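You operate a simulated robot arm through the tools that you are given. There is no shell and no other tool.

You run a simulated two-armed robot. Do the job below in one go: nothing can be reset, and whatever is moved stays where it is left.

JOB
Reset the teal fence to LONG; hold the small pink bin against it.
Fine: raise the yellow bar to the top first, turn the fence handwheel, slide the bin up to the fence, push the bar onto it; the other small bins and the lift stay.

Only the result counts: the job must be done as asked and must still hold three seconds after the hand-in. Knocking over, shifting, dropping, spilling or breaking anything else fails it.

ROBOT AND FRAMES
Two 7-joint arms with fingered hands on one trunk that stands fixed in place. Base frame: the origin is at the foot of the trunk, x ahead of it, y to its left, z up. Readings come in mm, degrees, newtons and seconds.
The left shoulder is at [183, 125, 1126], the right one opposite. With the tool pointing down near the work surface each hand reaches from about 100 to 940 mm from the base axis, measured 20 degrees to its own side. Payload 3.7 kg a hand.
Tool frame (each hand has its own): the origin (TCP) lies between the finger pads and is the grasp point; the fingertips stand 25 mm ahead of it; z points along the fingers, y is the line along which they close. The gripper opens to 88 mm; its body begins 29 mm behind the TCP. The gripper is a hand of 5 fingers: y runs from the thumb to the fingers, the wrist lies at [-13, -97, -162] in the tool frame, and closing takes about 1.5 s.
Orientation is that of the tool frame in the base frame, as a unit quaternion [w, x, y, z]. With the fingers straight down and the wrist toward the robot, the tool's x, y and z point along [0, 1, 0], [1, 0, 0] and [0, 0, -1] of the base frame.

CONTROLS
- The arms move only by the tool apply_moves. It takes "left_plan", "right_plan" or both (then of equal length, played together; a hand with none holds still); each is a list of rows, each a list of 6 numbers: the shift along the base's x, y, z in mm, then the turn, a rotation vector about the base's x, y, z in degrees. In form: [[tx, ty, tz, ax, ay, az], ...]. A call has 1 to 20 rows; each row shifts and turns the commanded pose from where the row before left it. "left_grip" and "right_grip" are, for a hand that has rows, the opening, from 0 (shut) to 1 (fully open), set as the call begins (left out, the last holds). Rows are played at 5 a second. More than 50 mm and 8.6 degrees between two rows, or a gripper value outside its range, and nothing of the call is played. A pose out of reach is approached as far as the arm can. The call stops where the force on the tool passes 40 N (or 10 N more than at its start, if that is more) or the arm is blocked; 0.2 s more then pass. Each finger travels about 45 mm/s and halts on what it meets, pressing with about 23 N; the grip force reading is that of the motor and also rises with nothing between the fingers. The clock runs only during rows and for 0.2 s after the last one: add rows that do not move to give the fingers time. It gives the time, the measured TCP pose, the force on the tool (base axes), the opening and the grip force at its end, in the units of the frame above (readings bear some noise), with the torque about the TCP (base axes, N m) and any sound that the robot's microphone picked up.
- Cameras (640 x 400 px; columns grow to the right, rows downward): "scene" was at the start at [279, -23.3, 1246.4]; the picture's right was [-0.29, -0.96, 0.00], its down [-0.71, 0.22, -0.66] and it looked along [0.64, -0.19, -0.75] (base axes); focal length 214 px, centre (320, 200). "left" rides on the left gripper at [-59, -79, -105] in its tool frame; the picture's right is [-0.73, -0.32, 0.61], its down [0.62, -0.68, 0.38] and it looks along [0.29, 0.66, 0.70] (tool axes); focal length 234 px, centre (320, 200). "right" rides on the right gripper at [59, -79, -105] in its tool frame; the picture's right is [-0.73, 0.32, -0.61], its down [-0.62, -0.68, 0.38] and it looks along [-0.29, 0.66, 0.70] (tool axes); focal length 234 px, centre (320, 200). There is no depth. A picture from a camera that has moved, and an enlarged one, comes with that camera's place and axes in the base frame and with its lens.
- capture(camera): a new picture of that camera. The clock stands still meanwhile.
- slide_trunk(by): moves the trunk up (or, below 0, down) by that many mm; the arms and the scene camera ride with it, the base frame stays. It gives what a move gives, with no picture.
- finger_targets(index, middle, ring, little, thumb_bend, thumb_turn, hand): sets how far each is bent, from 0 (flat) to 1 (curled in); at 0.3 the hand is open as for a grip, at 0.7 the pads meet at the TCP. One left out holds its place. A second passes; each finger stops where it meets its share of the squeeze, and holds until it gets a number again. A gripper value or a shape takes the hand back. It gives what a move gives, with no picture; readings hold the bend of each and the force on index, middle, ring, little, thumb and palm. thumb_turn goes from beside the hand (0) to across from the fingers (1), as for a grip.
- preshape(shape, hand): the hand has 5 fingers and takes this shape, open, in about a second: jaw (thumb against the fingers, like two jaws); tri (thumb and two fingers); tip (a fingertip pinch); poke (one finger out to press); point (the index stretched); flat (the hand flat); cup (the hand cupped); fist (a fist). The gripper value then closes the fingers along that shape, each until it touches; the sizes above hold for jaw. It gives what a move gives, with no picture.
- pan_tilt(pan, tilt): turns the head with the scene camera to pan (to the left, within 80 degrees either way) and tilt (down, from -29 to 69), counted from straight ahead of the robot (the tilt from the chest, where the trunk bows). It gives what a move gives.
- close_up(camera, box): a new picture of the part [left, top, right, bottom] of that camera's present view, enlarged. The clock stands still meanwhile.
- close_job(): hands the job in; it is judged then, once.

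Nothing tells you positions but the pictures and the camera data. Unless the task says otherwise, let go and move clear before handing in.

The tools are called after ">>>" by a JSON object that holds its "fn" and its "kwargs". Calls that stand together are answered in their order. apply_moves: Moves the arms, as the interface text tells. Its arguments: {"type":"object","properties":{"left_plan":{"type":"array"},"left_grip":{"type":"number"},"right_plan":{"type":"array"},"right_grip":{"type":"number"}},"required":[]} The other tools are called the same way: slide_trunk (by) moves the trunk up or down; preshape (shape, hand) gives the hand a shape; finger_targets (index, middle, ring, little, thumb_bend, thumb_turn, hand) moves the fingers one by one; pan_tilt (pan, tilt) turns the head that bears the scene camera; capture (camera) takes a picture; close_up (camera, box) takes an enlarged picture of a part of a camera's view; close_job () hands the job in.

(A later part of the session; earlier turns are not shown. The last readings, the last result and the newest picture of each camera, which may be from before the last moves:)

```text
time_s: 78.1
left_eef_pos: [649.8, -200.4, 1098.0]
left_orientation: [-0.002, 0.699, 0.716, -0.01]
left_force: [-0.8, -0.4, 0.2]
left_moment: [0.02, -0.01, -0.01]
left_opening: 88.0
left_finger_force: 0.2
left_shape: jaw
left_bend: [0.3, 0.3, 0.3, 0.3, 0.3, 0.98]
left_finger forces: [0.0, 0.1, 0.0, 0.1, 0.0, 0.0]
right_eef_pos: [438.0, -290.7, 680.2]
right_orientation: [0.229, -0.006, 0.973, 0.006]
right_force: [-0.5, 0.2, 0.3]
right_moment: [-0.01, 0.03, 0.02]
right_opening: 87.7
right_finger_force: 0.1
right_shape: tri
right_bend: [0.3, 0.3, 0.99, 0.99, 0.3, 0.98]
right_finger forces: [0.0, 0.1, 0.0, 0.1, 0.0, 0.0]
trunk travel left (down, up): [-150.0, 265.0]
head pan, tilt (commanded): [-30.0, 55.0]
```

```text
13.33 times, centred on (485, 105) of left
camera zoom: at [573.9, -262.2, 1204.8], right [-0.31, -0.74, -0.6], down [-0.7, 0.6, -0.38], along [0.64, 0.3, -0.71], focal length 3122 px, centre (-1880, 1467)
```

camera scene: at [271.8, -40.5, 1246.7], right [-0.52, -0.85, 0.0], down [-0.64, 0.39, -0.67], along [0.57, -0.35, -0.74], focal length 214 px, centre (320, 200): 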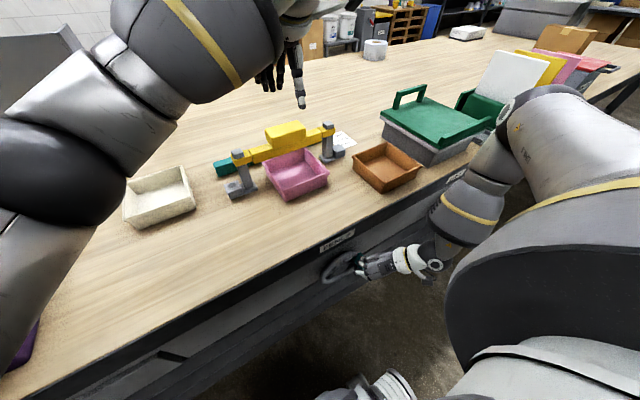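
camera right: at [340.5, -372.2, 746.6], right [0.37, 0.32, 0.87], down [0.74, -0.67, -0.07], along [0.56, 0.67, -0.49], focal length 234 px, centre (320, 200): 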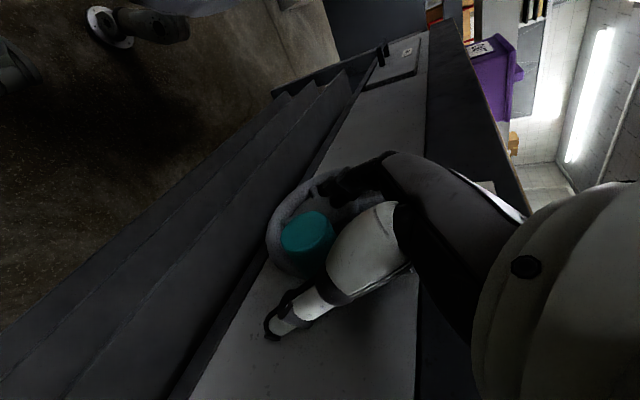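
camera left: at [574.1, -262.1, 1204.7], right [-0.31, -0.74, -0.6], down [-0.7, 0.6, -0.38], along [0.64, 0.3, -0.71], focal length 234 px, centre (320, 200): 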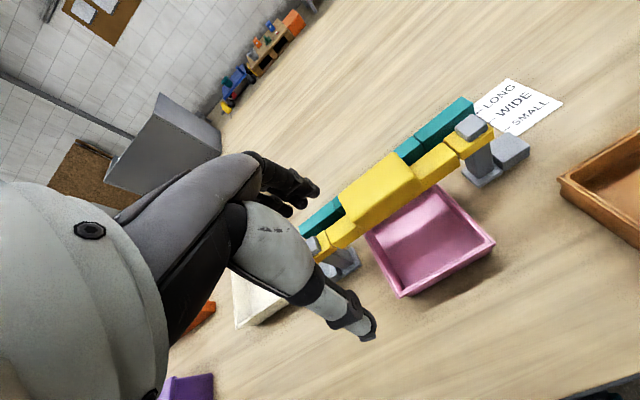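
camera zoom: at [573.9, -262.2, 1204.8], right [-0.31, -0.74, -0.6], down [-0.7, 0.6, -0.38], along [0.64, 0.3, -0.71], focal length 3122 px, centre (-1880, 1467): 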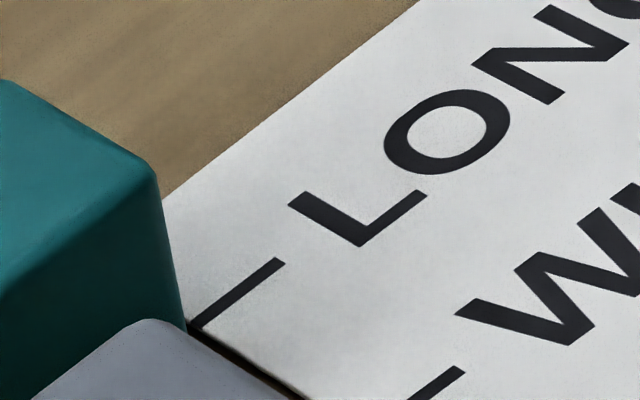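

From the identical left-camera view, the fence has advanced about 1.5 mm and is now roughly 1–3 mm short of LONG. The handle axis is at about (−288, 665); I'll lower, regrip, and nudge it down about 6 mm.

>>> {"fn": "apply_moves", "kwargs": {"right_plan": [[3, 3, -4, 0, 0, 0], [0, 0, -4, 0, 0, 0], [0, 0, 0, 0, 0, 0]]}}

>>> {"fn": "apply_moves", "kwargs": {"right_plan": [[0, 0, 0, 0, 0, 0], [0, 0, 0, 0, 0, 0], [0, 0, 0, 0, 0, 0], [0, 0, 0, 0, 0, 0], [0, 0, 0, 0, 0, 0], [0, 0, 0, 0, 0, 0], [0, 0, 0, 0, 0, 0], [0, 0, 0, 0, 0, 0]], "right_grip": 0.0}}

>>> {"fn": "close_up", "kwargs": {"camera": "left", "box": [470, 90, 500, 120]}}

```text
time_s: 78.9
left_eef_pos: [648.4, -200.9, 1098.2]
left_orientation: [-0.004, 0.699, 0.715, -0.009]
left_force: [-0.7, -0.5, -0.8]
left_moment: [-0.02, -0.03, -0.01]
left_opening: 87.7
left_finger_force: 0.0
left_shape: jaw
left_bend: [0.3, 0.3, 0.3, 0.3, 0.3, 0.98]
left_finger forces: [0.1, 0.0, 0.1, 0.1, 0.0, 0.0]
right_eef_pos: [441.4, -288.0, 672.4]
right_orientation: [0.229, -0.006, 0.973, 0.006]
right_force: [-0.3, -0.2, -0.8]
right_moment: [-0.01, 0.01, -0.01]
right_opening: 87.7
right_finger_force: 0.0
right_shape: tri
right_bend: [0.3, 0.3, 0.99, 0.99, 0.3, 0.98]
right_finger forces: [0.0, 0.0, 0.0, 0.0, 0.1, 0.1]
trunk travel left (down, up): [-150.0, 265.0]
head pan, tilt (commanded): [-30.0, 55.0]
```

```text
time_s: 80.7
left_eef_pos: [649.2, -201.1, 1098.9]
left_orientation: [-0.003, 0.699, 0.715, -0.009]
left_force: [0.7, 0.8, 0.3]
left_moment: [-0.02, -0.01, -0.01]
left_opening: 87.7
left_finger_force: 0.1
left_shape: jaw
left_bend: [0.3, 0.3, 0.3, 0.3, 0.3, 0.98]
left_finger forces: [0.0, 0.0, 0.1, 0.0, 0.0, 0.0]
right_eef_pos: [441.5, -288.0, 672.8]
right_orientation: [0.23, -0.006, 0.973, 0.007]
right_force: [0.4, -0.6, -5.2]
right_moment: [-0.02, 0.05, 0.03]
right_opening: 23.3
right_finger_force: 23.3
right_shape: tri
right_bend: [0.73, 0.55, 1.0, 1.0, 0.74, 1.0]
right_finger forces: [9.9, 10.1, 0.0, 0.0, 19.0, 0.0]
trunk travel left (down, up): [-150.0, 265.0]
head pan, tilt (commanded): [-30.0, 55.0]
```

```text
13.33 times, centred on (485, 105) of left
camera zoom: at [574.0, -262.5, 1204.7], right [-0.31, -0.74, -0.6], down [-0.7, 0.6, -0.38], along [0.64, 0.3, -0.71], focal length 3122 px, centre (-1880, 1467)
```

zoom: 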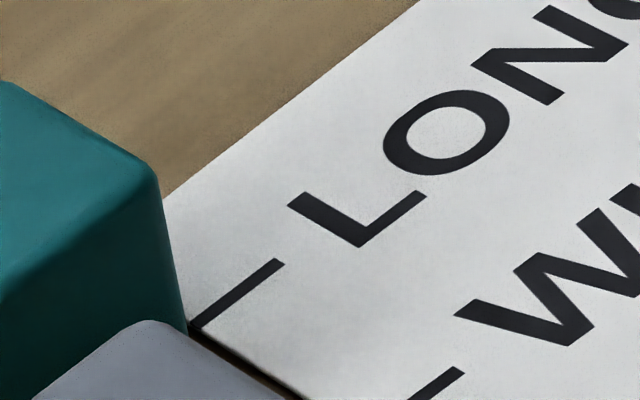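

>>> {"fn": "apply_moves", "kwargs": {"right_plan": [[0, -0.6, -3, 0, 0, 0], [0, -0.6, -3, 0, 0, 0], [0, 0, 0, 0, 0, 0]]}}

>>> {"fn": "close_up", "kwargs": {"camera": "left", "box": [470, 90, 500, 120]}}

>>> {"fn": "close_up", "kwargs": {"camera": "right", "box": [160, 160, 400, 400]}}

```text
time_s: 81.5
left_eef_pos: [648.4, -200.6, 1098.6]
left_orientation: [-0.003, 0.698, 0.716, -0.008]
left_force: [0.0, 0.1, -0.1]
left_moment: [-0.06, -0.01, 0.02]
left_opening: 87.8
left_finger_force: 0.0
left_shape: jaw
left_bend: [0.3, 0.3, 0.3, 0.3, 0.3, 0.98]
left_finger forces: [0.1, 0.0, 0.0, 0.0, 0.1, 0.0]
right_eef_pos: [442.2, -288.4, 667.0]
right_orientation: [0.23, -0.005, 0.973, 0.007]
right_force: [1.1, 0.1, 2.4]
right_moment: [-0.04, -0.07, -0.04]
right_opening: 24.0
right_finger_force: 22.8
right_shape: tri
right_bend: [0.74, 0.55, 1.0, 1.0, 0.77, 1.0]
right_finger forces: [7.8, 8.1, 0.0, 0.0, 16.3, 0.1]
trunk travel left (down, up): [-150.0, 265.0]
head pan, tilt (commanded): [-30.0, 55.0]
```

```text
13.33 times, centred on (485, 105) of left
camera zoom: at [573.5, -262.1, 1204.9], right [-0.31, -0.74, -0.6], down [-0.7, 0.6, -0.38], along [0.64, 0.3, -0.71], focal length 3122 px, centre (-1880, 1467)
```

zoom: 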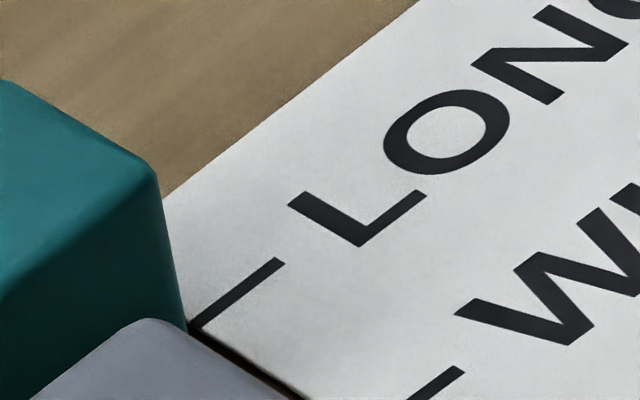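

```text
1.67 times, centred on (280, 280) of right
camera zoom: at [344.0, -369.8, 732.7], right [0.37, 0.32, 0.87], down [0.74, -0.67, -0.07], along [0.56, 0.67, -0.48], focal length 390 px, centre (387, 67)
```

zoom: 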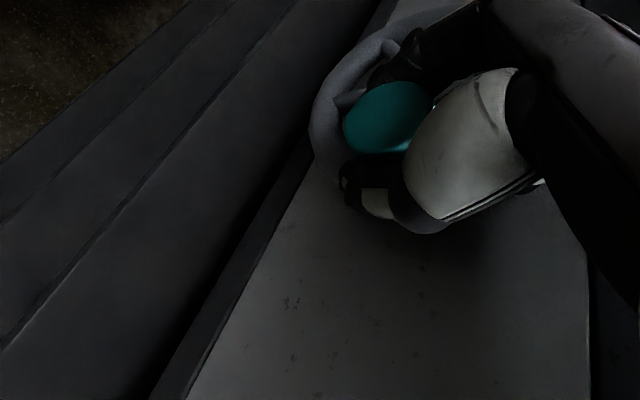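

The grip slid without turning the wheel. I'll keep pressing down in small steps until the handle follows.

>>> {"fn": "apply_moves", "kwargs": {"right_plan": [[0, -0.5, -3, 0, 0, 0], [0, -0.5, -3, 0, 0, 0], [0, 0, 0, 0, 0, 0]]}}

>>> {"fn": "close_up", "kwargs": {"camera": "left", "box": [470, 90, 500, 120]}}

```text
time_s: 82.3
left_eef_pos: [648.9, -201.6, 1097.7]
left_orientation: [-0.003, 0.698, 0.716, -0.009]
left_force: [0.9, 0.5, 0.7]
left_moment: [-0.02, 0.03, 0.0]
left_opening: 88.0
left_finger_force: 0.0
left_shape: jaw
left_bend: [0.3, 0.3, 0.3, 0.3, 0.3, 0.98]
left_finger forces: [0.0, 0.1, 0.0, 0.0, 0.1, 0.1]
right_eef_pos: [440.7, -290.1, 660.5]
right_orientation: [0.231, -0.005, 0.973, 0.007]
right_force: [3.6, -3.0, 8.1]
right_moment: [0.09, -0.19, -0.09]
right_opening: 20.8
right_finger_force: 22.8
right_shape: tri
right_bend: [0.75, 0.59, 1.0, 1.0, 0.79, 1.0]
right_finger forces: [9.1, 7.3, 15.6, 0.0, 17.2, 0.0]
trunk travel left (down, up): [-150.0, 265.0]
head pan, tilt (commanded): [-30.0, 55.0]
```

```text
13.33 times, centred on (485, 105) of left
camera zoom: at [573.4, -262.1, 1205.2], right [-0.31, -0.74, -0.6], down [-0.7, 0.6, -0.38], along [0.64, 0.3, -0.71], focal length 3122 px, centre (-1880, 1467)
```

zoom: 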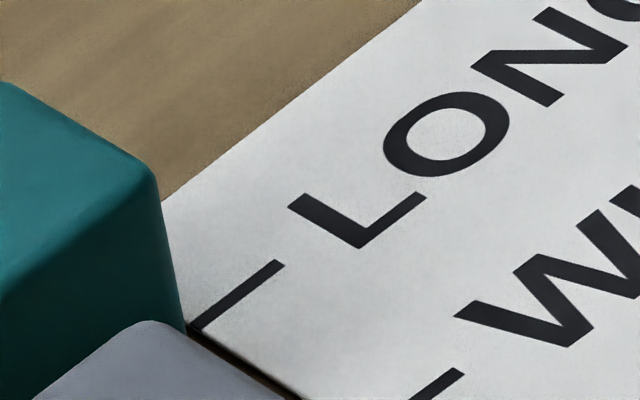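

>>> {"fn": "apply_moves", "kwargs": {"right_plan": [[0, -0.3, -3, 0, 0, 0], [0, -0.3, -2, 0, 0, 0], [0, 0, 0, 0, 0, 0]]}}

>>> {"fn": "close_up", "kwargs": {"camera": "left", "box": [470, 90, 500, 120]}}

```text
time_s: 83.1
left_eef_pos: [647.9, -200.2, 1100.8]
left_orientation: [-0.003, 0.698, 0.716, -0.008]
left_force: [-0.8, 0.8, 0.2]
left_moment: [0.0, 0.0, -0.01]
left_opening: 87.9
left_finger_force: 0.0
left_shape: jaw
left_bend: [0.3, 0.3, 0.3, 0.3, 0.3, 0.98]
left_finger forces: [0.1, 0.0, 0.1, 0.1, 0.0, 0.0]
right_eef_pos: [441.9, -290.8, 656.9]
right_orientation: [0.231, -0.005, 0.973, 0.007]
right_force: [2.3, -9.9, 20.0]
right_moment: [0.84, -0.79, -0.23]
right_opening: 20.9
right_finger_force: 22.5
right_shape: tri
right_bend: [0.75, 0.59, 1.0, 0.99, 0.79, 1.0]
right_finger forces: [10.3, 7.0, 23.8, 18.0, 17.8, 0.1]
trunk travel left (down, up): [-150.0, 265.0]
head pan, tilt (commanded): [-30.0, 55.0]
```

```text
13.33 times, centred on (485, 105) of left
camera zoom: at [572.3, -262.3, 1205.9], right [-0.31, -0.74, -0.6], down [-0.7, 0.6, -0.38], along [0.64, 0.3, -0.71], focal length 3122 px, centre (-1880, 1467)
```

zoom: 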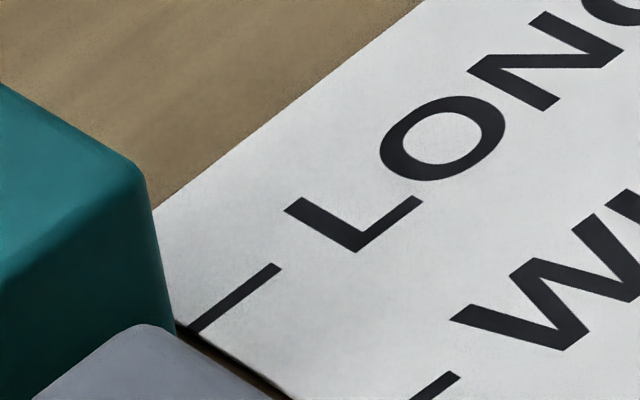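

The fence edge now lines up with the LONG tick to within about a millimetre in this view. I'll relax the push, open the right hand, lift away, and re-check.

>>> {"fn": "apply_moves", "kwargs": {"right_plan": [[0, 0, 3, 0, 0, 0], [0, 0, 2, 0, 0, 0], [0, 0, 0, 0, 0, 0], [0, 0, 0, 0, 0, 0], [0, 0, 0, 0, 0, 0], [0, 0, 0, 0, 0, 0], [0, 0, 0, 0, 0, 0], [0, 0, 0, 0, 0, 0]], "right_grip": 1.0}}

>>> {"fn": "capture", "kwargs": {"camera": "right"}}

>>> {"fn": "close_up", "kwargs": {"camera": "left", "box": [470, 90, 500, 120]}}

```text
time_s: 84.9
left_eef_pos: [648.6, -200.6, 1099.1]
left_orientation: [-0.002, 0.698, 0.716, -0.008]
left_force: [-0.9, 0.6, 0.1]
left_moment: [-0.05, -0.01, -0.01]
left_opening: 87.8
left_finger_force: 0.1
left_shape: jaw
left_bend: [0.3, 0.3, 0.3, 0.3, 0.3, 0.98]
left_finger forces: [0.0, 0.0, 0.1, 0.0, 0.1, 0.0]
right_eef_pos: [441.5, -290.9, 661.6]
right_orientation: [0.23, -0.006, 0.973, 0.007]
right_force: [-10.0, -2.7, 1.6]
right_moment: [0.08, -0.36, 0.12]
right_opening: 87.6
right_finger_force: 0.1
right_shape: tri
right_bend: [0.3, 0.3, 0.99, 0.99, 0.3, 0.98]
right_finger forces: [0.0, 0.1, 0.0, 10.1, 0.0, 0.0]
trunk travel left (down, up): [-150.0, 265.0]
head pan, tilt (commanded): [-30.0, 55.0]
```

```text
taken
camera right: at [342.3, -372.2, 727.8], right [0.37, 0.32, 0.87], down [0.74, -0.67, -0.07], along [0.56, 0.67, -0.49], focal length 234 px, centre (320, 200)
```

right: 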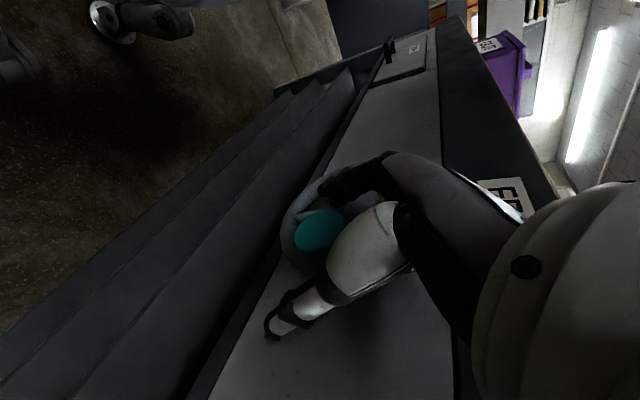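

```text
13.33 times, centred on (485, 105) of left
camera zoom: at [572.7, -262.4, 1205.4], right [-0.31, -0.74, -0.6], down [-0.7, 0.6, -0.38], along [0.64, 0.3, -0.71], focal length 3122 px, centre (-1880, 1467)
```

zoom: 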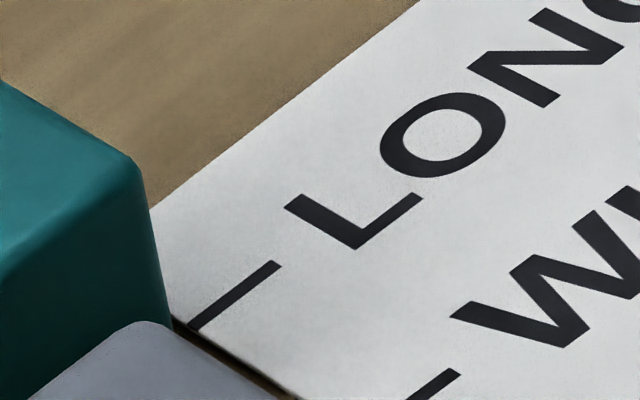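

>>> {"fn": "apply_moves", "kwargs": {"right_plan": [[-3, 0, 3, 0, 0, 0], [-2, 0, 10, 0, 0, 0], [0, 0, 20, 0, 0, 0], [0, 0, 30, 0, 0, 0], [0, 0, 30, 0, 0, 0], [0, -10, 30, 0, 0, 0]]}}

>>> {"fn": "close_up", "kwargs": {"camera": "left", "box": [470, 90, 500, 120]}}

>>> {"fn": "capture", "kwargs": {"camera": "scene"}}

```text
time_s: 86.3
left_eef_pos: [648.7, -201.1, 1098.6]
left_orientation: [-0.003, 0.698, 0.716, -0.009]
left_force: [-0.1, 0.6, 0.3]
left_moment: [0.0, 0.04, 0.02]
left_opening: 87.9
left_finger_force: 0.0
left_shape: jaw
left_bend: [0.3, 0.3, 0.3, 0.3, 0.3, 0.98]
left_finger forces: [0.0, 0.0, 0.1, 0.0, 0.1, 0.1]
right_eef_pos: [434.9, -301.9, 783.9]
right_orientation: [0.23, -0.006, 0.973, 0.007]
right_force: [0.7, -0.2, 0.3]
right_moment: [-0.01, 0.01, 0.0]
right_opening: 87.9
right_finger_force: 0.0
right_shape: tri
right_bend: [0.3, 0.3, 0.99, 0.99, 0.3, 0.98]
right_finger forces: [0.0, 0.0, 0.0, 0.0, 0.0, 0.0]
trunk travel left (down, up): [-150.0, 265.0]
head pan, tilt (commanded): [-30.0, 55.0]
```

```text
13.33 times, centred on (485, 105) of left
camera zoom: at [573.2, -261.8, 1205.4], right [-0.31, -0.74, -0.6], down [-0.7, 0.6, -0.38], along [0.64, 0.3, -0.71], focal length 3122 px, centre (-1880, 1467)
```

zoom: 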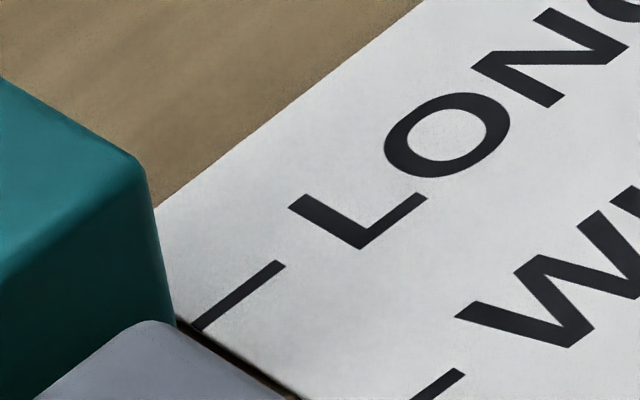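

```text
taken
camera scene: at [259.1, -42.1, 1235.1], right [-0.6, -0.8, 0.0], down [-0.67, 0.51, -0.54], along [0.43, -0.33, -0.84], focal length 214 px, centre (320, 200)
```

scene: 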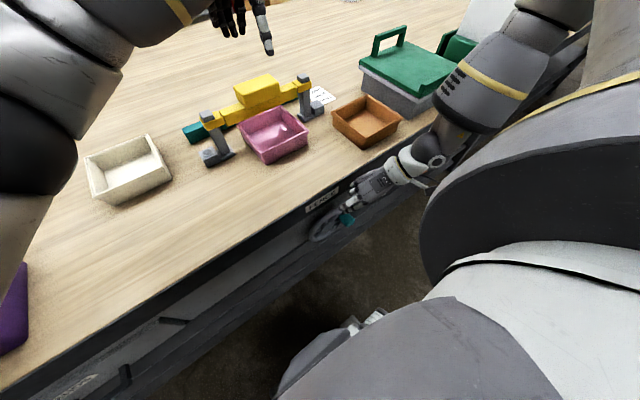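

The wheel holds and the fence sits at the LONG tick. I'll raise the right hand clear and return the left hand to its starting view to cross-check the fence travel by the same method as before.

>>> {"fn": "apply_moves", "kwargs": {"right_plan": [[-4, -10, 35, 0, 0, 0], [-4, -10, 35, 0, 0, 0], [0, -10, 35, 0, 0, 0], [0, -10, 35, 0, 0, 0], [0, 0, 0, 0, 0, 0], [0, 0, 0, 0, 0, 0], [0, 0, 0, 0, 0, 0]], "left_plan": [[-25, 34, 8, 0, 0, 0], [-25, 34, 8, 0, 0, 0], [-25, 34, 8, 0, 0, 0], [-25, 34, 8, 0, 0, 0], [-25, 34, 8, 0, 0, 0], [-25, 34, 8, 0, 0, 0], [-25, 34, 8, 0, 0, 0]]}}

>>> {"fn": "close_up", "kwargs": {"camera": "left", "box": [355, 90, 435, 170]}}

>>> {"fn": "capture", "kwargs": {"camera": "scene"}}

>>> {"fn": "capture", "kwargs": {"camera": "left"}}

```text
time_s: 87.9
left_eef_pos: [476.4, 35.4, 1156.2]
left_orientation: [-0.007, 0.693, 0.721, -0.014]
left_force: [-0.4, -0.7, 0.3]
left_moment: [-0.04, -0.03, 0.0]
left_opening: 87.7
left_finger_force: 0.2
left_shape: jaw
left_bend: [0.3, 0.3, 0.3, 0.3, 0.3, 0.98]
left_finger forces: [0.0, 0.0, 0.1, 0.0, 0.0, 0.1]
right_eef_pos: [428.1, -338.2, 924.6]
right_orientation: [0.23, -0.006, 0.973, 0.006]
right_force: [0.5, 1.0, 0.1]
right_moment: [-0.02, -0.01, 0.0]
right_opening: 87.6
right_finger_force: 0.0
right_shape: tri
right_bend: [0.3, 0.3, 0.99, 0.99, 0.3, 0.98]
right_finger forces: [0.0, 0.0, 0.0, 0.0, 0.0, 0.1]
trunk travel left (down, up): [-150.0, 265.0]
head pan, tilt (commanded): [-30.0, 55.0]
```

```text
5.00 times, centred on (395, 130) of left
camera zoom: at [403.6, -26.0, 1263.8], right [-0.31, -0.75, -0.59], down [-0.72, 0.59, -0.37], along [0.62, 0.31, -0.72], focal length 1171 px, centre (-55, 550)
```

zoom: 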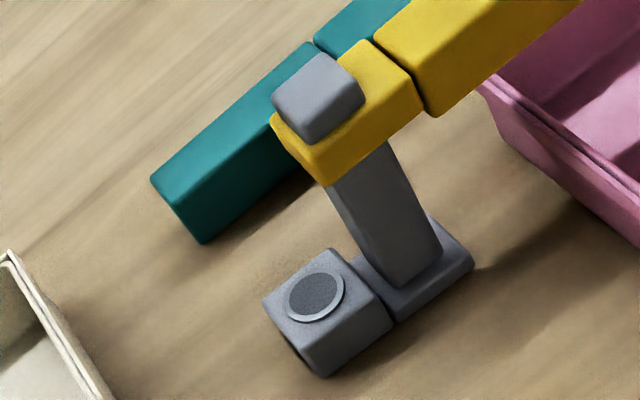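

```text
taken
camera scene: at [258.7, -40.2, 1233.3], right [-0.59, -0.81, 0.0], down [-0.69, 0.5, -0.52], along [0.42, -0.31, -0.85], focal length 214 px, centre (320, 200)
```

scene: 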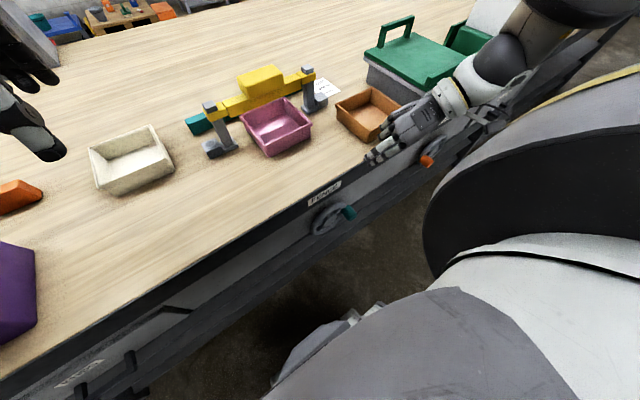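

```text
taken
camera left: at [403.6, -26.0, 1263.8], right [-0.31, -0.75, -0.59], down [-0.72, 0.59, -0.37], along [0.62, 0.31, -0.72], focal length 234 px, centre (320, 200)
```

left: 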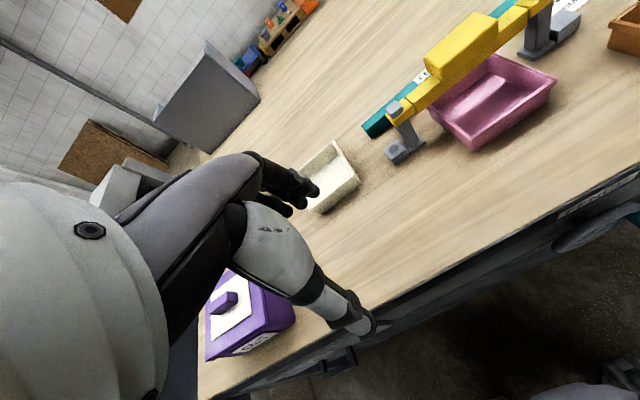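

By the left-end method the travel is about 57–59 mm, and by the right-end view the fence is about at the tick. I want one cleaner check, so I'll move the left camera further right, where the post doesn't hide the fence's bottom corner.

>>> {"fn": "apply_moves", "kwargs": {"left_plan": [[24.4, -35.6, -6, 0, 0, 0], [24.4, -35.6, -8, 0, 0, 0], [24.4, -35.6, -10, 0, 0, 0], [24.4, -35.6, -10, 0, 0, 0], [24.4, -35.6, -10, 0, 0, 0], [24.4, -35.6, -10, 0, 0, 0], [24.4, -35.6, -10, 0, 0, 0], [24.4, -35.6, -10, 0, 0, 0], [24.4, -35.6, -10, 0, 0, 0], [24.4, -35.6, -10, 0, 0, 0], [0, 0, 0, 0, 0, 0]]}}

>>> {"fn": "capture", "kwargs": {"camera": "left"}}

>>> {"fn": "capture", "kwargs": {"camera": "scene"}}

```text
time_s: 90.3
left_eef_pos: [674.0, -256.2, 1076.9]
left_orientation: [-0.003, 0.698, 0.716, -0.009]
left_force: [0.3, 0.7, -0.1]
left_moment: [-0.04, 0.0, -0.01]
left_opening: 87.7
left_finger_force: 0.1
left_shape: jaw
left_bend: [0.3, 0.3, 0.3, 0.3, 0.3, 0.98]
left_finger forces: [0.0, 0.0, 0.0, 0.0, 0.0, 0.0]
left hand out of reach, approached as far as the arm can: row 9, 10
right_eef_pos: [427.4, -339.6, 923.2]
right_orientation: [0.23, -0.006, 0.973, 0.006]
right_force: [0.8, -0.4, -0.4]
right_moment: [0.03, -0.03, 0.0]
right_opening: 87.6
right_finger_force: 0.1
right_shape: tri
right_bend: [0.3, 0.3, 0.99, 0.99, 0.3, 0.98]
right_finger forces: [0.1, 0.0, 0.0, 0.1, 0.0, 0.0]
trunk travel left (down, up): [-150.0, 265.0]
head pan, tilt (commanded): [-30.0, 55.0]
```

```text
taken
camera left: at [598.5, -317.8, 1182.8], right [-0.31, -0.74, -0.6], down [-0.7, 0.6, -0.38], along [0.64, 0.3, -0.71], focal length 234 px, centre (320, 200)
```

left: 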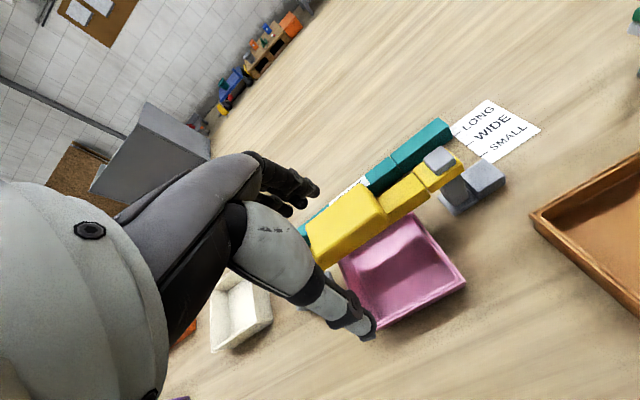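

```text
taken
camera scene: at [261.6, -43.7, 1237.9], right [-0.6, -0.8, 0.0], down [-0.65, 0.49, -0.58], along [0.46, -0.35, -0.82], focal length 214 px, centre (320, 200)
```

scene: 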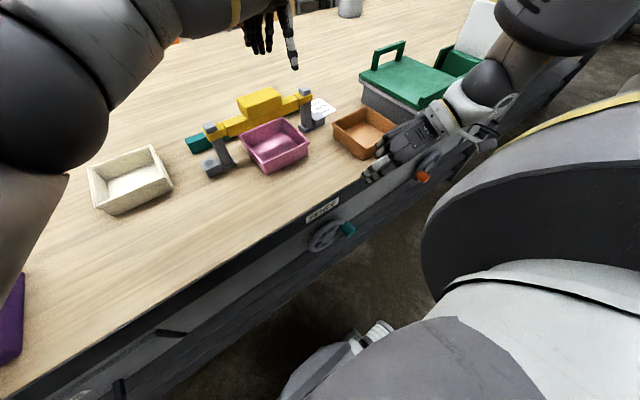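

>>> {"fn": "close_up", "kwargs": {"camera": "left", "box": [440, 110, 480, 145]}}

>>> {"fn": "close_up", "kwargs": {"camera": "left", "box": [400, 85, 540, 215]}}

>>> {"fn": "close_up", "kwargs": {"camera": "left", "box": [280, 110, 480, 300]}}

```text
11.43 times, centred on (460, 128) of left
camera zoom: at [598.5, -317.8, 1182.8], right [-0.31, -0.74, -0.6], down [-0.7, 0.6, -0.38], along [0.64, 0.3, -0.71], focal length 2676 px, centre (-1280, 1029)
```

zoom: 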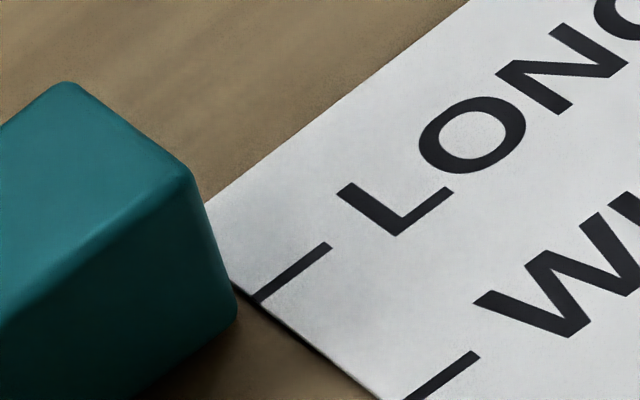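

```text
3.08 times, centred on (470, 150) of left
camera zoom: at [598.5, -317.8, 1182.8], right [-0.31, -0.74, -0.6], down [-0.7, 0.6, -0.38], along [0.64, 0.3, -0.71], focal length 720 px, centre (-142, 354)
```

zoom: 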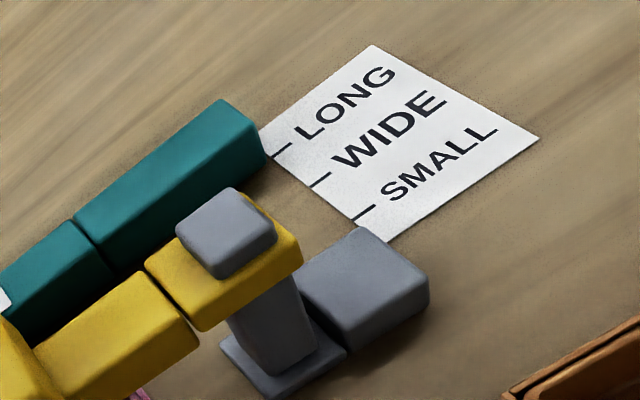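

```text
2.11 times, centred on (380, 205) of left
camera zoom: at [598.5, -317.8, 1182.8], right [-0.31, -0.74, -0.6], down [-0.7, 0.6, -0.38], along [0.64, 0.3, -0.71], focal length 493 px, centre (194, 190)
```

zoom: 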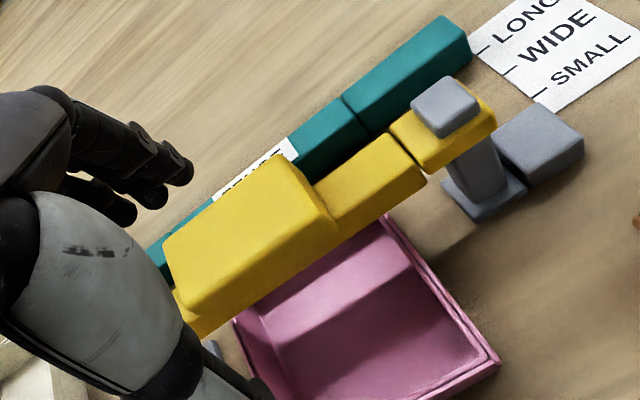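

In this cleaner view the fence's bottom front corner sits about 2 mm short of the LONG tick line. I'll use the right hand to press the handle down a few more degrees while watching this view.

>>> {"fn": "apply_moves", "kwargs": {"right_plan": [[4, 10, -35, 0, 0, 0], [4, 10, -35, 0, 0, 0], [2, 10, -35, 0, 0, 0], [0, 10, -35, 0, 0, 0], [0, 9, -35, 0, 0, 0], [0, 0, -30, 0, 0, 0], [0, 0, -20, 0, 0, 0]], "right_grip": 1.0}}

>>> {"fn": "capture", "kwargs": {"camera": "right"}}

>>> {"fn": "close_up", "kwargs": {"camera": "left", "box": [440, 110, 480, 145]}}

```text
time_s: 91.9
left_eef_pos: [674.3, -257.7, 1076.2]
left_orientation: [-0.003, 0.698, 0.716, -0.009]
left_force: [0.5, -0.9, 0.3]
left_moment: [0.0, 0.0, -0.01]
left_opening: 88.0
left_finger_force: 0.0
left_shape: jaw
left_bend: [0.3, 0.3, 0.3, 0.3, 0.3, 0.98]
left_finger forces: [0.0, 0.0, 0.1, 0.0, 0.0, 0.1]
right_eef_pos: [439.3, -292.4, 698.3]
right_orientation: [0.23, -0.005, 0.973, 0.007]
right_force: [0.4, 0.1, 0.5]
right_moment: [0.01, -0.02, -0.01]
right_opening: 87.5
right_finger_force: 0.1
right_shape: tri
right_bend: [0.3, 0.3, 0.99, 0.99, 0.3, 0.98]
right_finger forces: [0.0, 0.0, 0.1, 0.1, 0.1, 0.0]
trunk travel left (down, up): [-150.0, 265.0]
head pan, tilt (commanded): [-30.0, 55.0]
```

```text
taken
camera right: at [341.6, -373.1, 764.5], right [0.37, 0.32, 0.87], down [0.74, -0.67, -0.07], along [0.56, 0.67, -0.49], focal length 234 px, centre (320, 200)
```

right: 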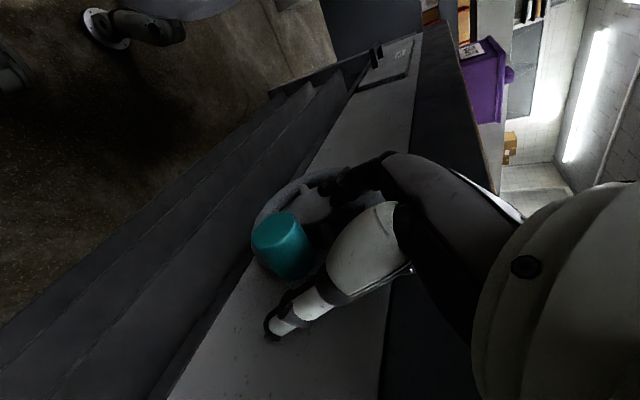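

```text
11.43 times, centred on (460, 128) of left
camera zoom: at [598.8, -318.1, 1182.3], right [-0.31, -0.74, -0.6], down [-0.7, 0.6, -0.38], along [0.64, 0.3, -0.71], focal length 2676 px, centre (-1280, 1029)
```

zoom: 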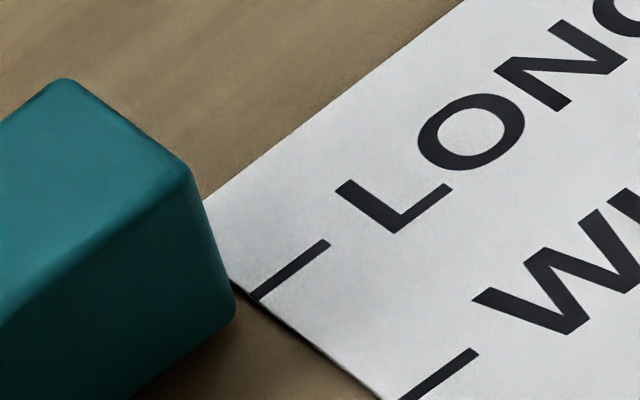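

>>> {"fn": "apply_moves", "kwargs": {"right_plan": [[1, 2, -10, 0, 0, 0], [1, 2, -10, 0, 0, 0], [0, 0, -10, 0, 0, 0], [0, 0, -6, 0, 0, 0], [0, 0, 0, 0, 0, 0]]}}

>>> {"fn": "close_up", "kwargs": {"camera": "left", "box": [440, 110, 480, 145]}}

```text
time_s: 93.1
left_eef_pos: [673.7, -257.2, 1076.8]
left_orientation: [-0.001, 0.698, 0.716, -0.009]
left_force: [-0.2, -0.5, -0.2]
left_moment: [-0.01, -0.02, 0.01]
left_opening: 87.8
left_finger_force: 0.2
left_shape: jaw
left_bend: [0.3, 0.3, 0.3, 0.3, 0.3, 0.98]
left_finger forces: [0.0, 0.1, 0.1, 0.0, 0.0, 0.1]
right_eef_pos: [439.6, -287.2, 663.3]
right_orientation: [0.23, -0.005, 0.973, 0.006]
right_force: [-7.7, -3.3, 6.0]
right_moment: [0.17, -0.46, 0.01]
right_opening: 87.9
right_finger_force: 0.0
right_shape: tri
right_bend: [0.3, 0.3, 0.99, 0.99, 0.3, 0.98]
right_finger forces: [0.0, 0.1, 0.0, 9.9, 0.0, 0.0]
trunk travel left (down, up): [-150.0, 265.0]
head pan, tilt (commanded): [-30.0, 55.0]
```

```text
11.43 times, centred on (460, 128) of left
camera zoom: at [597.6, -318.0, 1183.3], right [-0.31, -0.74, -0.6], down [-0.7, 0.6, -0.38], along [0.64, 0.3, -0.71], focal length 2676 px, centre (-1280, 1029)
```

zoom: 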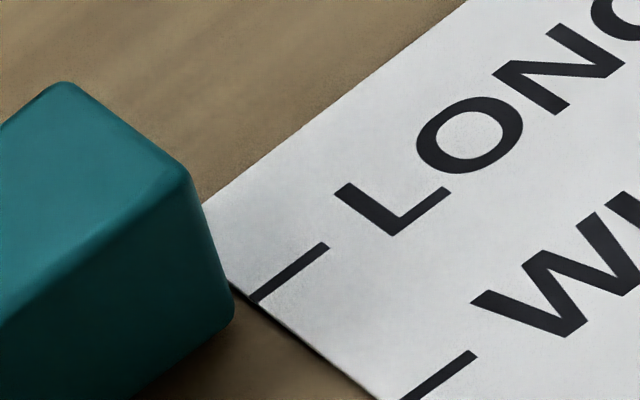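

>>> {"fn": "apply_moves", "kwargs": {"right_plan": [[-4, 0, 0, 0, 0, 0], [0, 0, -4, 0, 0, 0], [0, 0, -4, 0, 0, 0], [0, 0, 0, 0, 0, 0]]}}

>>> {"fn": "close_up", "kwargs": {"camera": "left", "box": [440, 110, 480, 145]}}

```text
time_s: 94.1
left_eef_pos: [673.6, -258.2, 1077.0]
left_orientation: [-0.003, 0.698, 0.716, -0.008]
left_force: [0.6, -0.8, -0.2]
left_moment: [0.02, -0.01, -0.03]
left_opening: 87.7
left_finger_force: 0.1
left_shape: jaw
left_bend: [0.3, 0.3, 0.3, 0.3, 0.3, 0.98]
left_finger forces: [0.0, 0.0, 0.0, 0.0, 0.1, 0.0]
right_eef_pos: [437.6, -286.9, 655.2]
right_orientation: [0.232, -0.005, 0.973, 0.007]
right_force: [-0.1, 0.1, 5.7]
right_moment: [0.03, -0.07, 0.04]
right_opening: 87.7
right_finger_force: 0.0
right_shape: tri
right_bend: [0.3, 0.3, 0.99, 0.99, 0.3, 0.98]
right_finger forces: [0.0, 0.1, 5.8, 1.0, 0.1, 0.1]
trunk travel left (down, up): [-150.0, 265.0]
head pan, tilt (commanded): [-30.0, 55.0]
```

```text
11.43 times, centred on (460, 128) of left
camera zoom: at [598.2, -317.6, 1183.1], right [-0.31, -0.74, -0.6], down [-0.7, 0.6, -0.38], along [0.64, 0.3, -0.71], focal length 2676 px, centre (-1280, 1029)
```

zoom: 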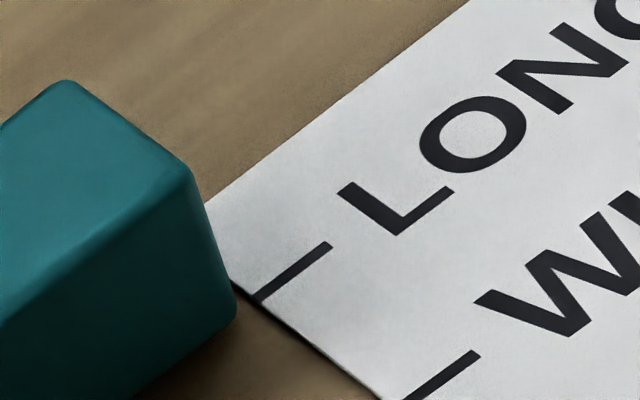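

The ring knuckle now rests on the handle. I'll press a few mm further.

>>> {"fn": "apply_moves", "kwargs": {"right_plan": [[0, 0, -3, 0, 0, 0], [0, 0, -3, 0, 0, 0], [0, 0, 0, 0, 0, 0]]}}

>>> {"fn": "close_up", "kwargs": {"camera": "left", "box": [440, 110, 480, 145]}}

```text
time_s: 94.9
left_eef_pos: [673.8, -256.1, 1076.7]
left_orientation: [-0.003, 0.698, 0.716, -0.008]
left_force: [0.0, 0.0, 0.2]
left_moment: [0.0, 0.0, 0.02]
left_opening: 87.7
left_finger_force: 0.2
left_shape: jaw
left_bend: [0.3, 0.3, 0.3, 0.3, 0.3, 0.98]
left_finger forces: [0.0, 0.0, 0.0, 0.0, 0.0, 0.0]
right_eef_pos: [435.8, -288.6, 648.0]
right_orientation: [0.23, -0.006, 0.973, 0.006]
right_force: [1.5, -0.2, 5.0]
right_moment: [0.02, -0.03, 0.0]
right_opening: 87.8
right_finger_force: 0.0
right_shape: tri
right_bend: [0.3, 0.3, 1.0, 0.99, 0.3, 0.98]
right_finger forces: [0.0, 0.1, 5.5, 0.0, 0.0, 0.0]
trunk travel left (down, up): [-150.0, 265.0]
head pan, tilt (commanded): [-30.0, 55.0]
```

```text
11.43 times, centred on (460, 128) of left
camera zoom: at [598.4, -317.8, 1182.7], right [-0.31, -0.74, -0.6], down [-0.7, 0.6, -0.38], along [0.64, 0.3, -0.71], focal length 2676 px, centre (-1280, 1029)
```

zoom: 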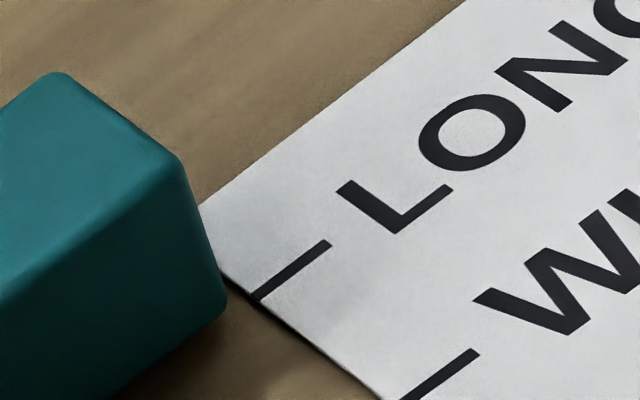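

The fence now lines up with the LONG tick to well under 1–2 mm. I'll lift the right hand straight up and away and confirm nothing shifted.

>>> {"fn": "apply_moves", "kwargs": {"right_plan": [[-1, 0, 10, 0, 0, 0], [-1, 0, 20, 0, 0, 0], [0, 0, 30, 0, 0, 0], [0, 0, 35, 0, 0, 0], [0, -10, 35, 0, 0, 0], [0, -15, 40, 0, 0, 0], [0, -15, 40, 0, 0, 0], [0, -15, 40, 0, 0, 0]]}}

>>> {"fn": "close_up", "kwargs": {"camera": "left", "box": [440, 110, 480, 145]}}

>>> {"fn": "capture", "kwargs": {"camera": "scene"}}

```text
time_s: 96.7
left_eef_pos: [673.9, -256.4, 1077.9]
left_orientation: [-0.001, 0.698, 0.716, -0.008]
left_force: [0.6, 0.8, 0.2]
left_moment: [0.01, 0.02, 0.02]
left_opening: 88.0
left_finger_force: 0.0
left_shape: jaw
left_bend: [0.3, 0.3, 0.3, 0.3, 0.3, 0.98]
left_finger forces: [0.0, 0.0, 0.1, 0.0, 0.1, 0.0]
right_eef_pos: [434.2, -342.2, 899.6]
right_orientation: [0.23, -0.005, 0.973, 0.006]
right_force: [0.0, 0.6, 0.3]
right_moment: [-0.01, -0.02, -0.01]
right_opening: 87.7
right_finger_force: 0.0
right_shape: tri
right_bend: [0.3, 0.3, 0.99, 0.99, 0.3, 0.98]
right_finger forces: [0.0, 0.0, 0.0, 0.0, 0.1, 0.0]
trunk travel left (down, up): [-150.0, 265.0]
head pan, tilt (commanded): [-30.0, 55.0]
```

```text
11.43 times, centred on (460, 128) of left
camera zoom: at [597.8, -317.4, 1183.5], right [-0.31, -0.74, -0.6], down [-0.7, 0.6, -0.38], along [0.64, 0.3, -0.71], focal length 2676 px, centre (-1280, 1029)
```

zoom: 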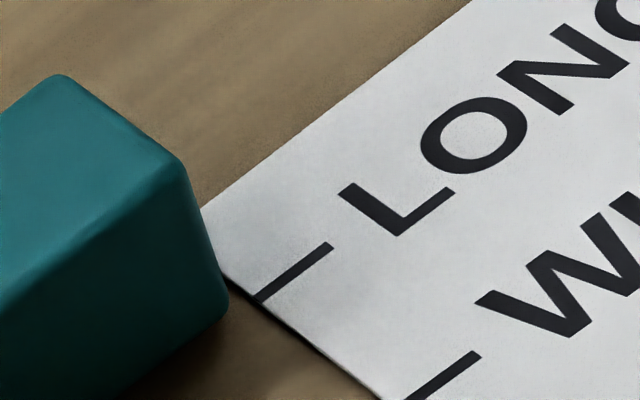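

```text
taken
camera scene: at [258.6, -41.9, 1235.1], right [-0.6, -0.8, 0.0], down [-0.67, 0.51, -0.54], along [0.43, -0.33, -0.84], focal length 214 px, centre (320, 200)
```

scene: 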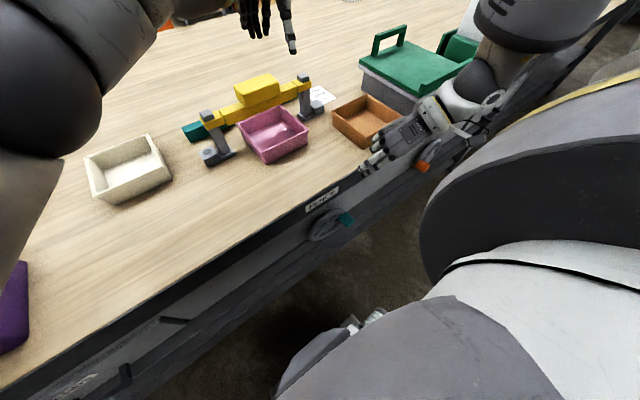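

The fence holds at LONG. Next is the bin: its rim spans about x 659–803, y −159…−303, rim height ≈848, so it must slide about 60 mm back. I'll bring the left hand, fingers closed and pointing down, in front of the bin at y≈−231.

>>> {"fn": "apply_moves", "kwargs": {"left_plan": [[-17, 6, -15, 0, 0, 0], [-17, 6, -20, 0, 0, 0], [-17, 6, -20, 0, 0, 0], [-17, 6, -20, 0, 0, 0], [0, 0, 0, 0, 0, 0], [0, 0, 0, 0, 0, 0], [0, 0, 0, 0, 0, 0], [0, 0, 0, 0, 0, 0]], "left_grip": 0.0}}

>>> {"fn": "capture", "kwargs": {"camera": "left"}}

>>> {"fn": "capture", "kwargs": {"camera": "scene"}}

```text
time_s: 98.5
left_eef_pos: [605.6, -233.8, 1001.2]
left_orientation: [-0.002, 0.698, 0.716, -0.008]
left_force: [0.1, -0.6, 0.3]
left_moment: [0.02, -0.02, 0.02]
left_opening: 0.0
left_finger_force: 23.2
left_shape: jaw
left_bend: [0.7, 0.7, 0.7, 0.7, 0.37, 1.0]
left_finger forces: [0.0, 0.0, 0.2, 0.0, 0.0, 0.0]
right_eef_pos: [434.8, -341.7, 899.3]
right_orientation: [0.23, -0.005, 0.973, 0.007]
right_force: [0.6, -0.3, -0.5]
right_moment: [-0.03, -0.01, -0.01]
right_opening: 87.6
right_finger_force: 0.0
right_shape: tri
right_bend: [0.3, 0.3, 0.99, 0.99, 0.3, 0.98]
right_finger forces: [0.1, 0.0, 0.0, 0.0, 0.1, 0.1]
trunk travel left (down, up): [-150.0, 265.0]
head pan, tilt (commanded): [-30.0, 55.0]
```

```text
taken
camera left: at [530.3, -294.5, 1107.4], right [-0.31, -0.74, -0.6], down [-0.7, 0.6, -0.38], along [0.64, 0.3, -0.71], focal length 234 px, centre (320, 200)
```

left: 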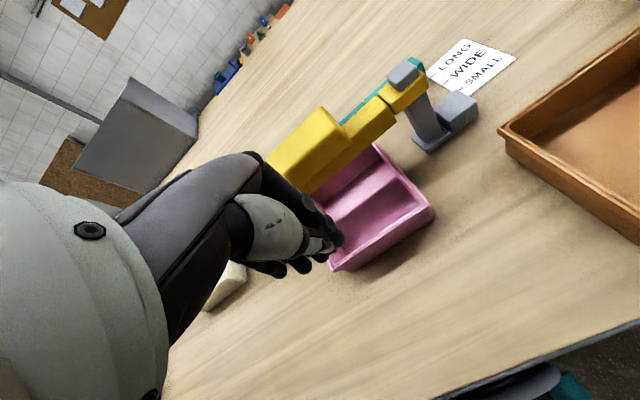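

```text
taken
camera scene: at [259.9, -42.7, 1235.3], right [-0.6, -0.8, 0.0], down [-0.67, 0.51, -0.55], along [0.44, -0.33, -0.84], focal length 214 px, centre (320, 200)
```

scene: 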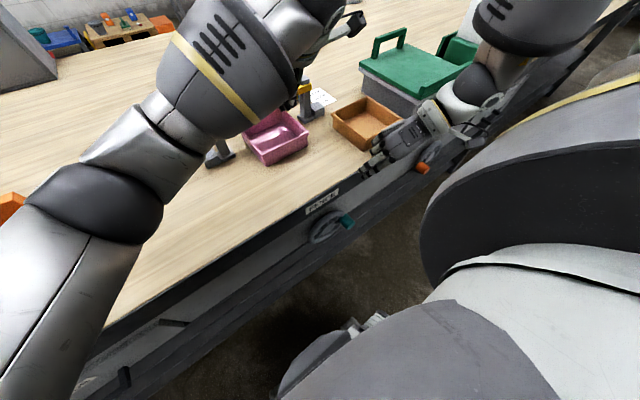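

>>> {"fn": "apply_moves", "kwargs": {"left_plan": [[0, 0, -35, 0, 0, 0], [0, 0, -35, 0, 0, 0], [0, 0, -35, 0, 0, 0], [0, 0, -35, 0, 0, 0], [0, 0, -23, 0, 0, 0], [0, 0, 0, 0, 0, 0]]}}

>>> {"fn": "capture", "kwargs": {"camera": "left"}}

>>> {"fn": "capture", "kwargs": {"camera": "scene"}}

>>> {"fn": "capture", "kwargs": {"camera": "right"}}

```text
time_s: 99.9
left_eef_pos: [606.5, -233.8, 839.3]
left_orientation: [-0.002, 0.698, 0.716, -0.009]
left_force: [-0.1, 0.2, 0.4]
left_moment: [-0.02, -0.01, 0.01]
left_opening: 0.2
left_finger_force: 23.3
left_shape: jaw
left_bend: [0.7, 0.7, 0.7, 0.7, 0.37, 1.0]
left_finger forces: [0.0, 0.1, 0.0, 0.0, 0.0, 0.0]
right_eef_pos: [435.8, -342.5, 899.0]
right_orientation: [0.23, -0.005, 0.973, 0.008]
right_force: [0.1, -0.5, -0.3]
right_moment: [0.01, -0.02, 0.03]
right_opening: 87.7
right_finger_force: 0.1
right_shape: tri
right_bend: [0.3, 0.3, 0.99, 0.99, 0.3, 0.98]
right_finger forces: [0.1, 0.0, 0.0, 0.1, 0.0, 0.0]
trunk travel left (down, up): [-150.0, 265.0]
head pan, tilt (commanded): [-30.0, 55.0]
```

```text
taken
camera left: at [530.5, -294.9, 946.2], right [-0.31, -0.74, -0.6], down [-0.7, 0.6, -0.38], along [0.64, 0.3, -0.71], focal length 234 px, centre (320, 200)
```

left: 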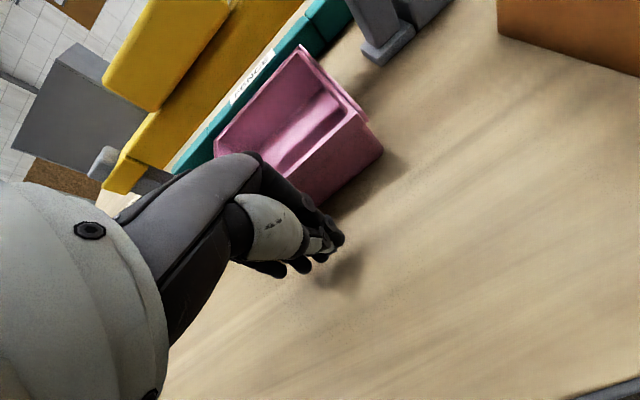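

```text
taken
camera scene: at [260.0, -42.8, 1235.7], right [-0.6, -0.8, 0.0], down [-0.67, 0.5, -0.55], along [0.44, -0.33, -0.83], focal length 214 px, centre (320, 200)
```

scene: 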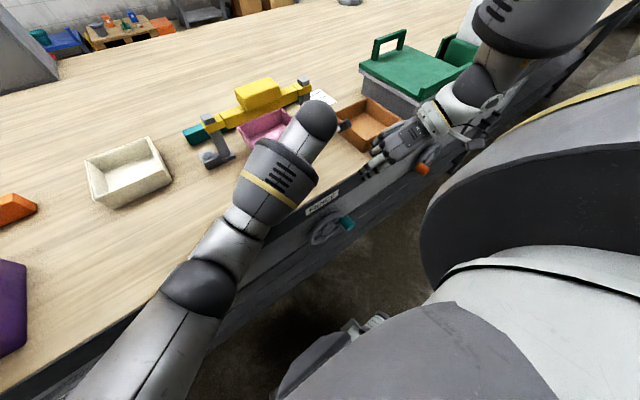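

```text
taken
camera right: at [337.0, -424.0, 965.2], right [0.37, 0.32, 0.87], down [0.74, -0.67, -0.07], along [0.56, 0.67, -0.49], focal length 234 px, centre (320, 200)
```

right: 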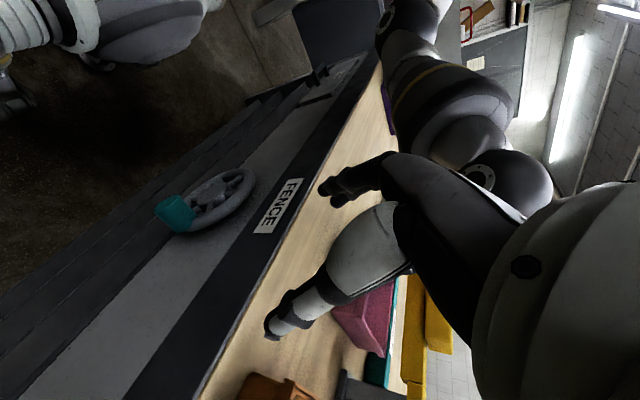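

The closed left hand is in front of the bin's front wall, centred on it. I'll advance slowly to make contact.

>>> {"fn": "apply_moves", "kwargs": {"left_plan": [[10, 1, 0, 0, 0, 0], [10, 1, 0, 0, 0, 0], [5, 0, 0, 0, 0, 0], [5, 0, 0, 0, 0, 0], [0, 0, 0, 0, 0, 0]]}}

>>> {"fn": "capture", "kwargs": {"camera": "left"}}

>>> {"fn": "close_up", "kwargs": {"camera": "scene", "box": [180, 70, 360, 190]}}

```text
time_s: 101.1
left_eef_pos: [636.7, -233.0, 838.0]
left_orientation: [-0.002, 0.698, 0.716, -0.008]
left_force: [-0.8, -0.1, 1.1]
left_moment: [0.03, 0.01, 0.0]
left_opening: 0.0
left_finger_force: 22.7
left_shape: jaw
left_bend: [0.7, 0.7, 0.7, 0.7, 0.37, 1.0]
left_finger forces: [0.0, 0.9, 0.1, 0.0, 0.0, 0.0]
right_eef_pos: [435.4, -344.1, 898.4]
right_orientation: [0.23, -0.006, 0.973, 0.007]
right_force: [1.0, 0.3, -0.1]
right_moment: [-0.01, 0.01, -0.01]
right_opening: 87.7
right_finger_force: 0.0
right_shape: tri
right_bend: [0.3, 0.3, 0.99, 0.99, 0.3, 0.98]
right_finger forces: [0.1, 0.0, 0.1, 0.0, 0.1, 0.1]
trunk travel left (down, up): [-150.0, 265.0]
head pan, tilt (commanded): [-30.0, 55.0]
```

```text
taken
camera left: at [561.2, -293.7, 945.1], right [-0.31, -0.74, -0.6], down [-0.7, 0.6, -0.38], along [0.64, 0.3, -0.71], focal length 234 px, centre (320, 200)
```

left: 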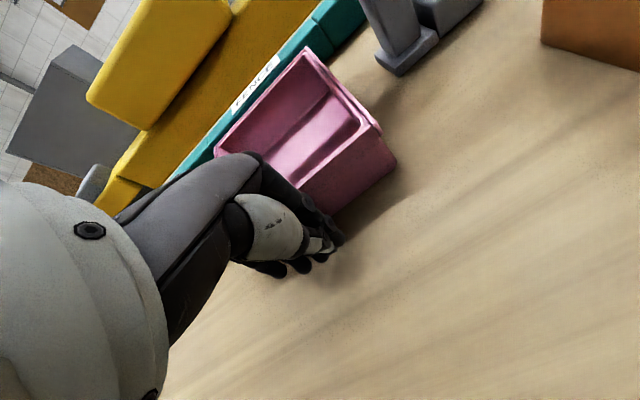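

```text
3.33 times, centred on (270, 130) of scene
camera zoom: at [260.2, -42.9, 1235.9], right [-0.6, -0.8, 0.0], down [-0.66, 0.5, -0.55], along [0.44, -0.33, -0.83], focal length 715 px, centre (487, 433)
```

zoom: 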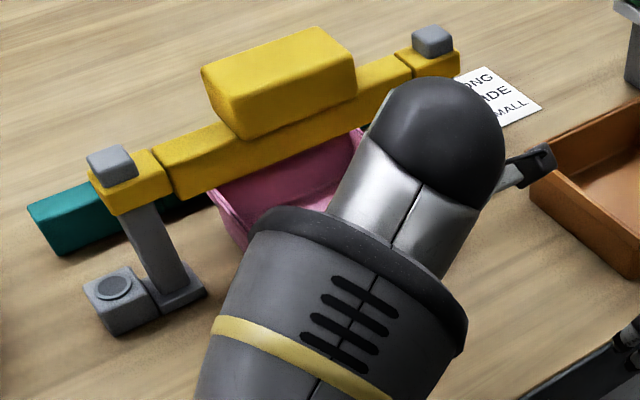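

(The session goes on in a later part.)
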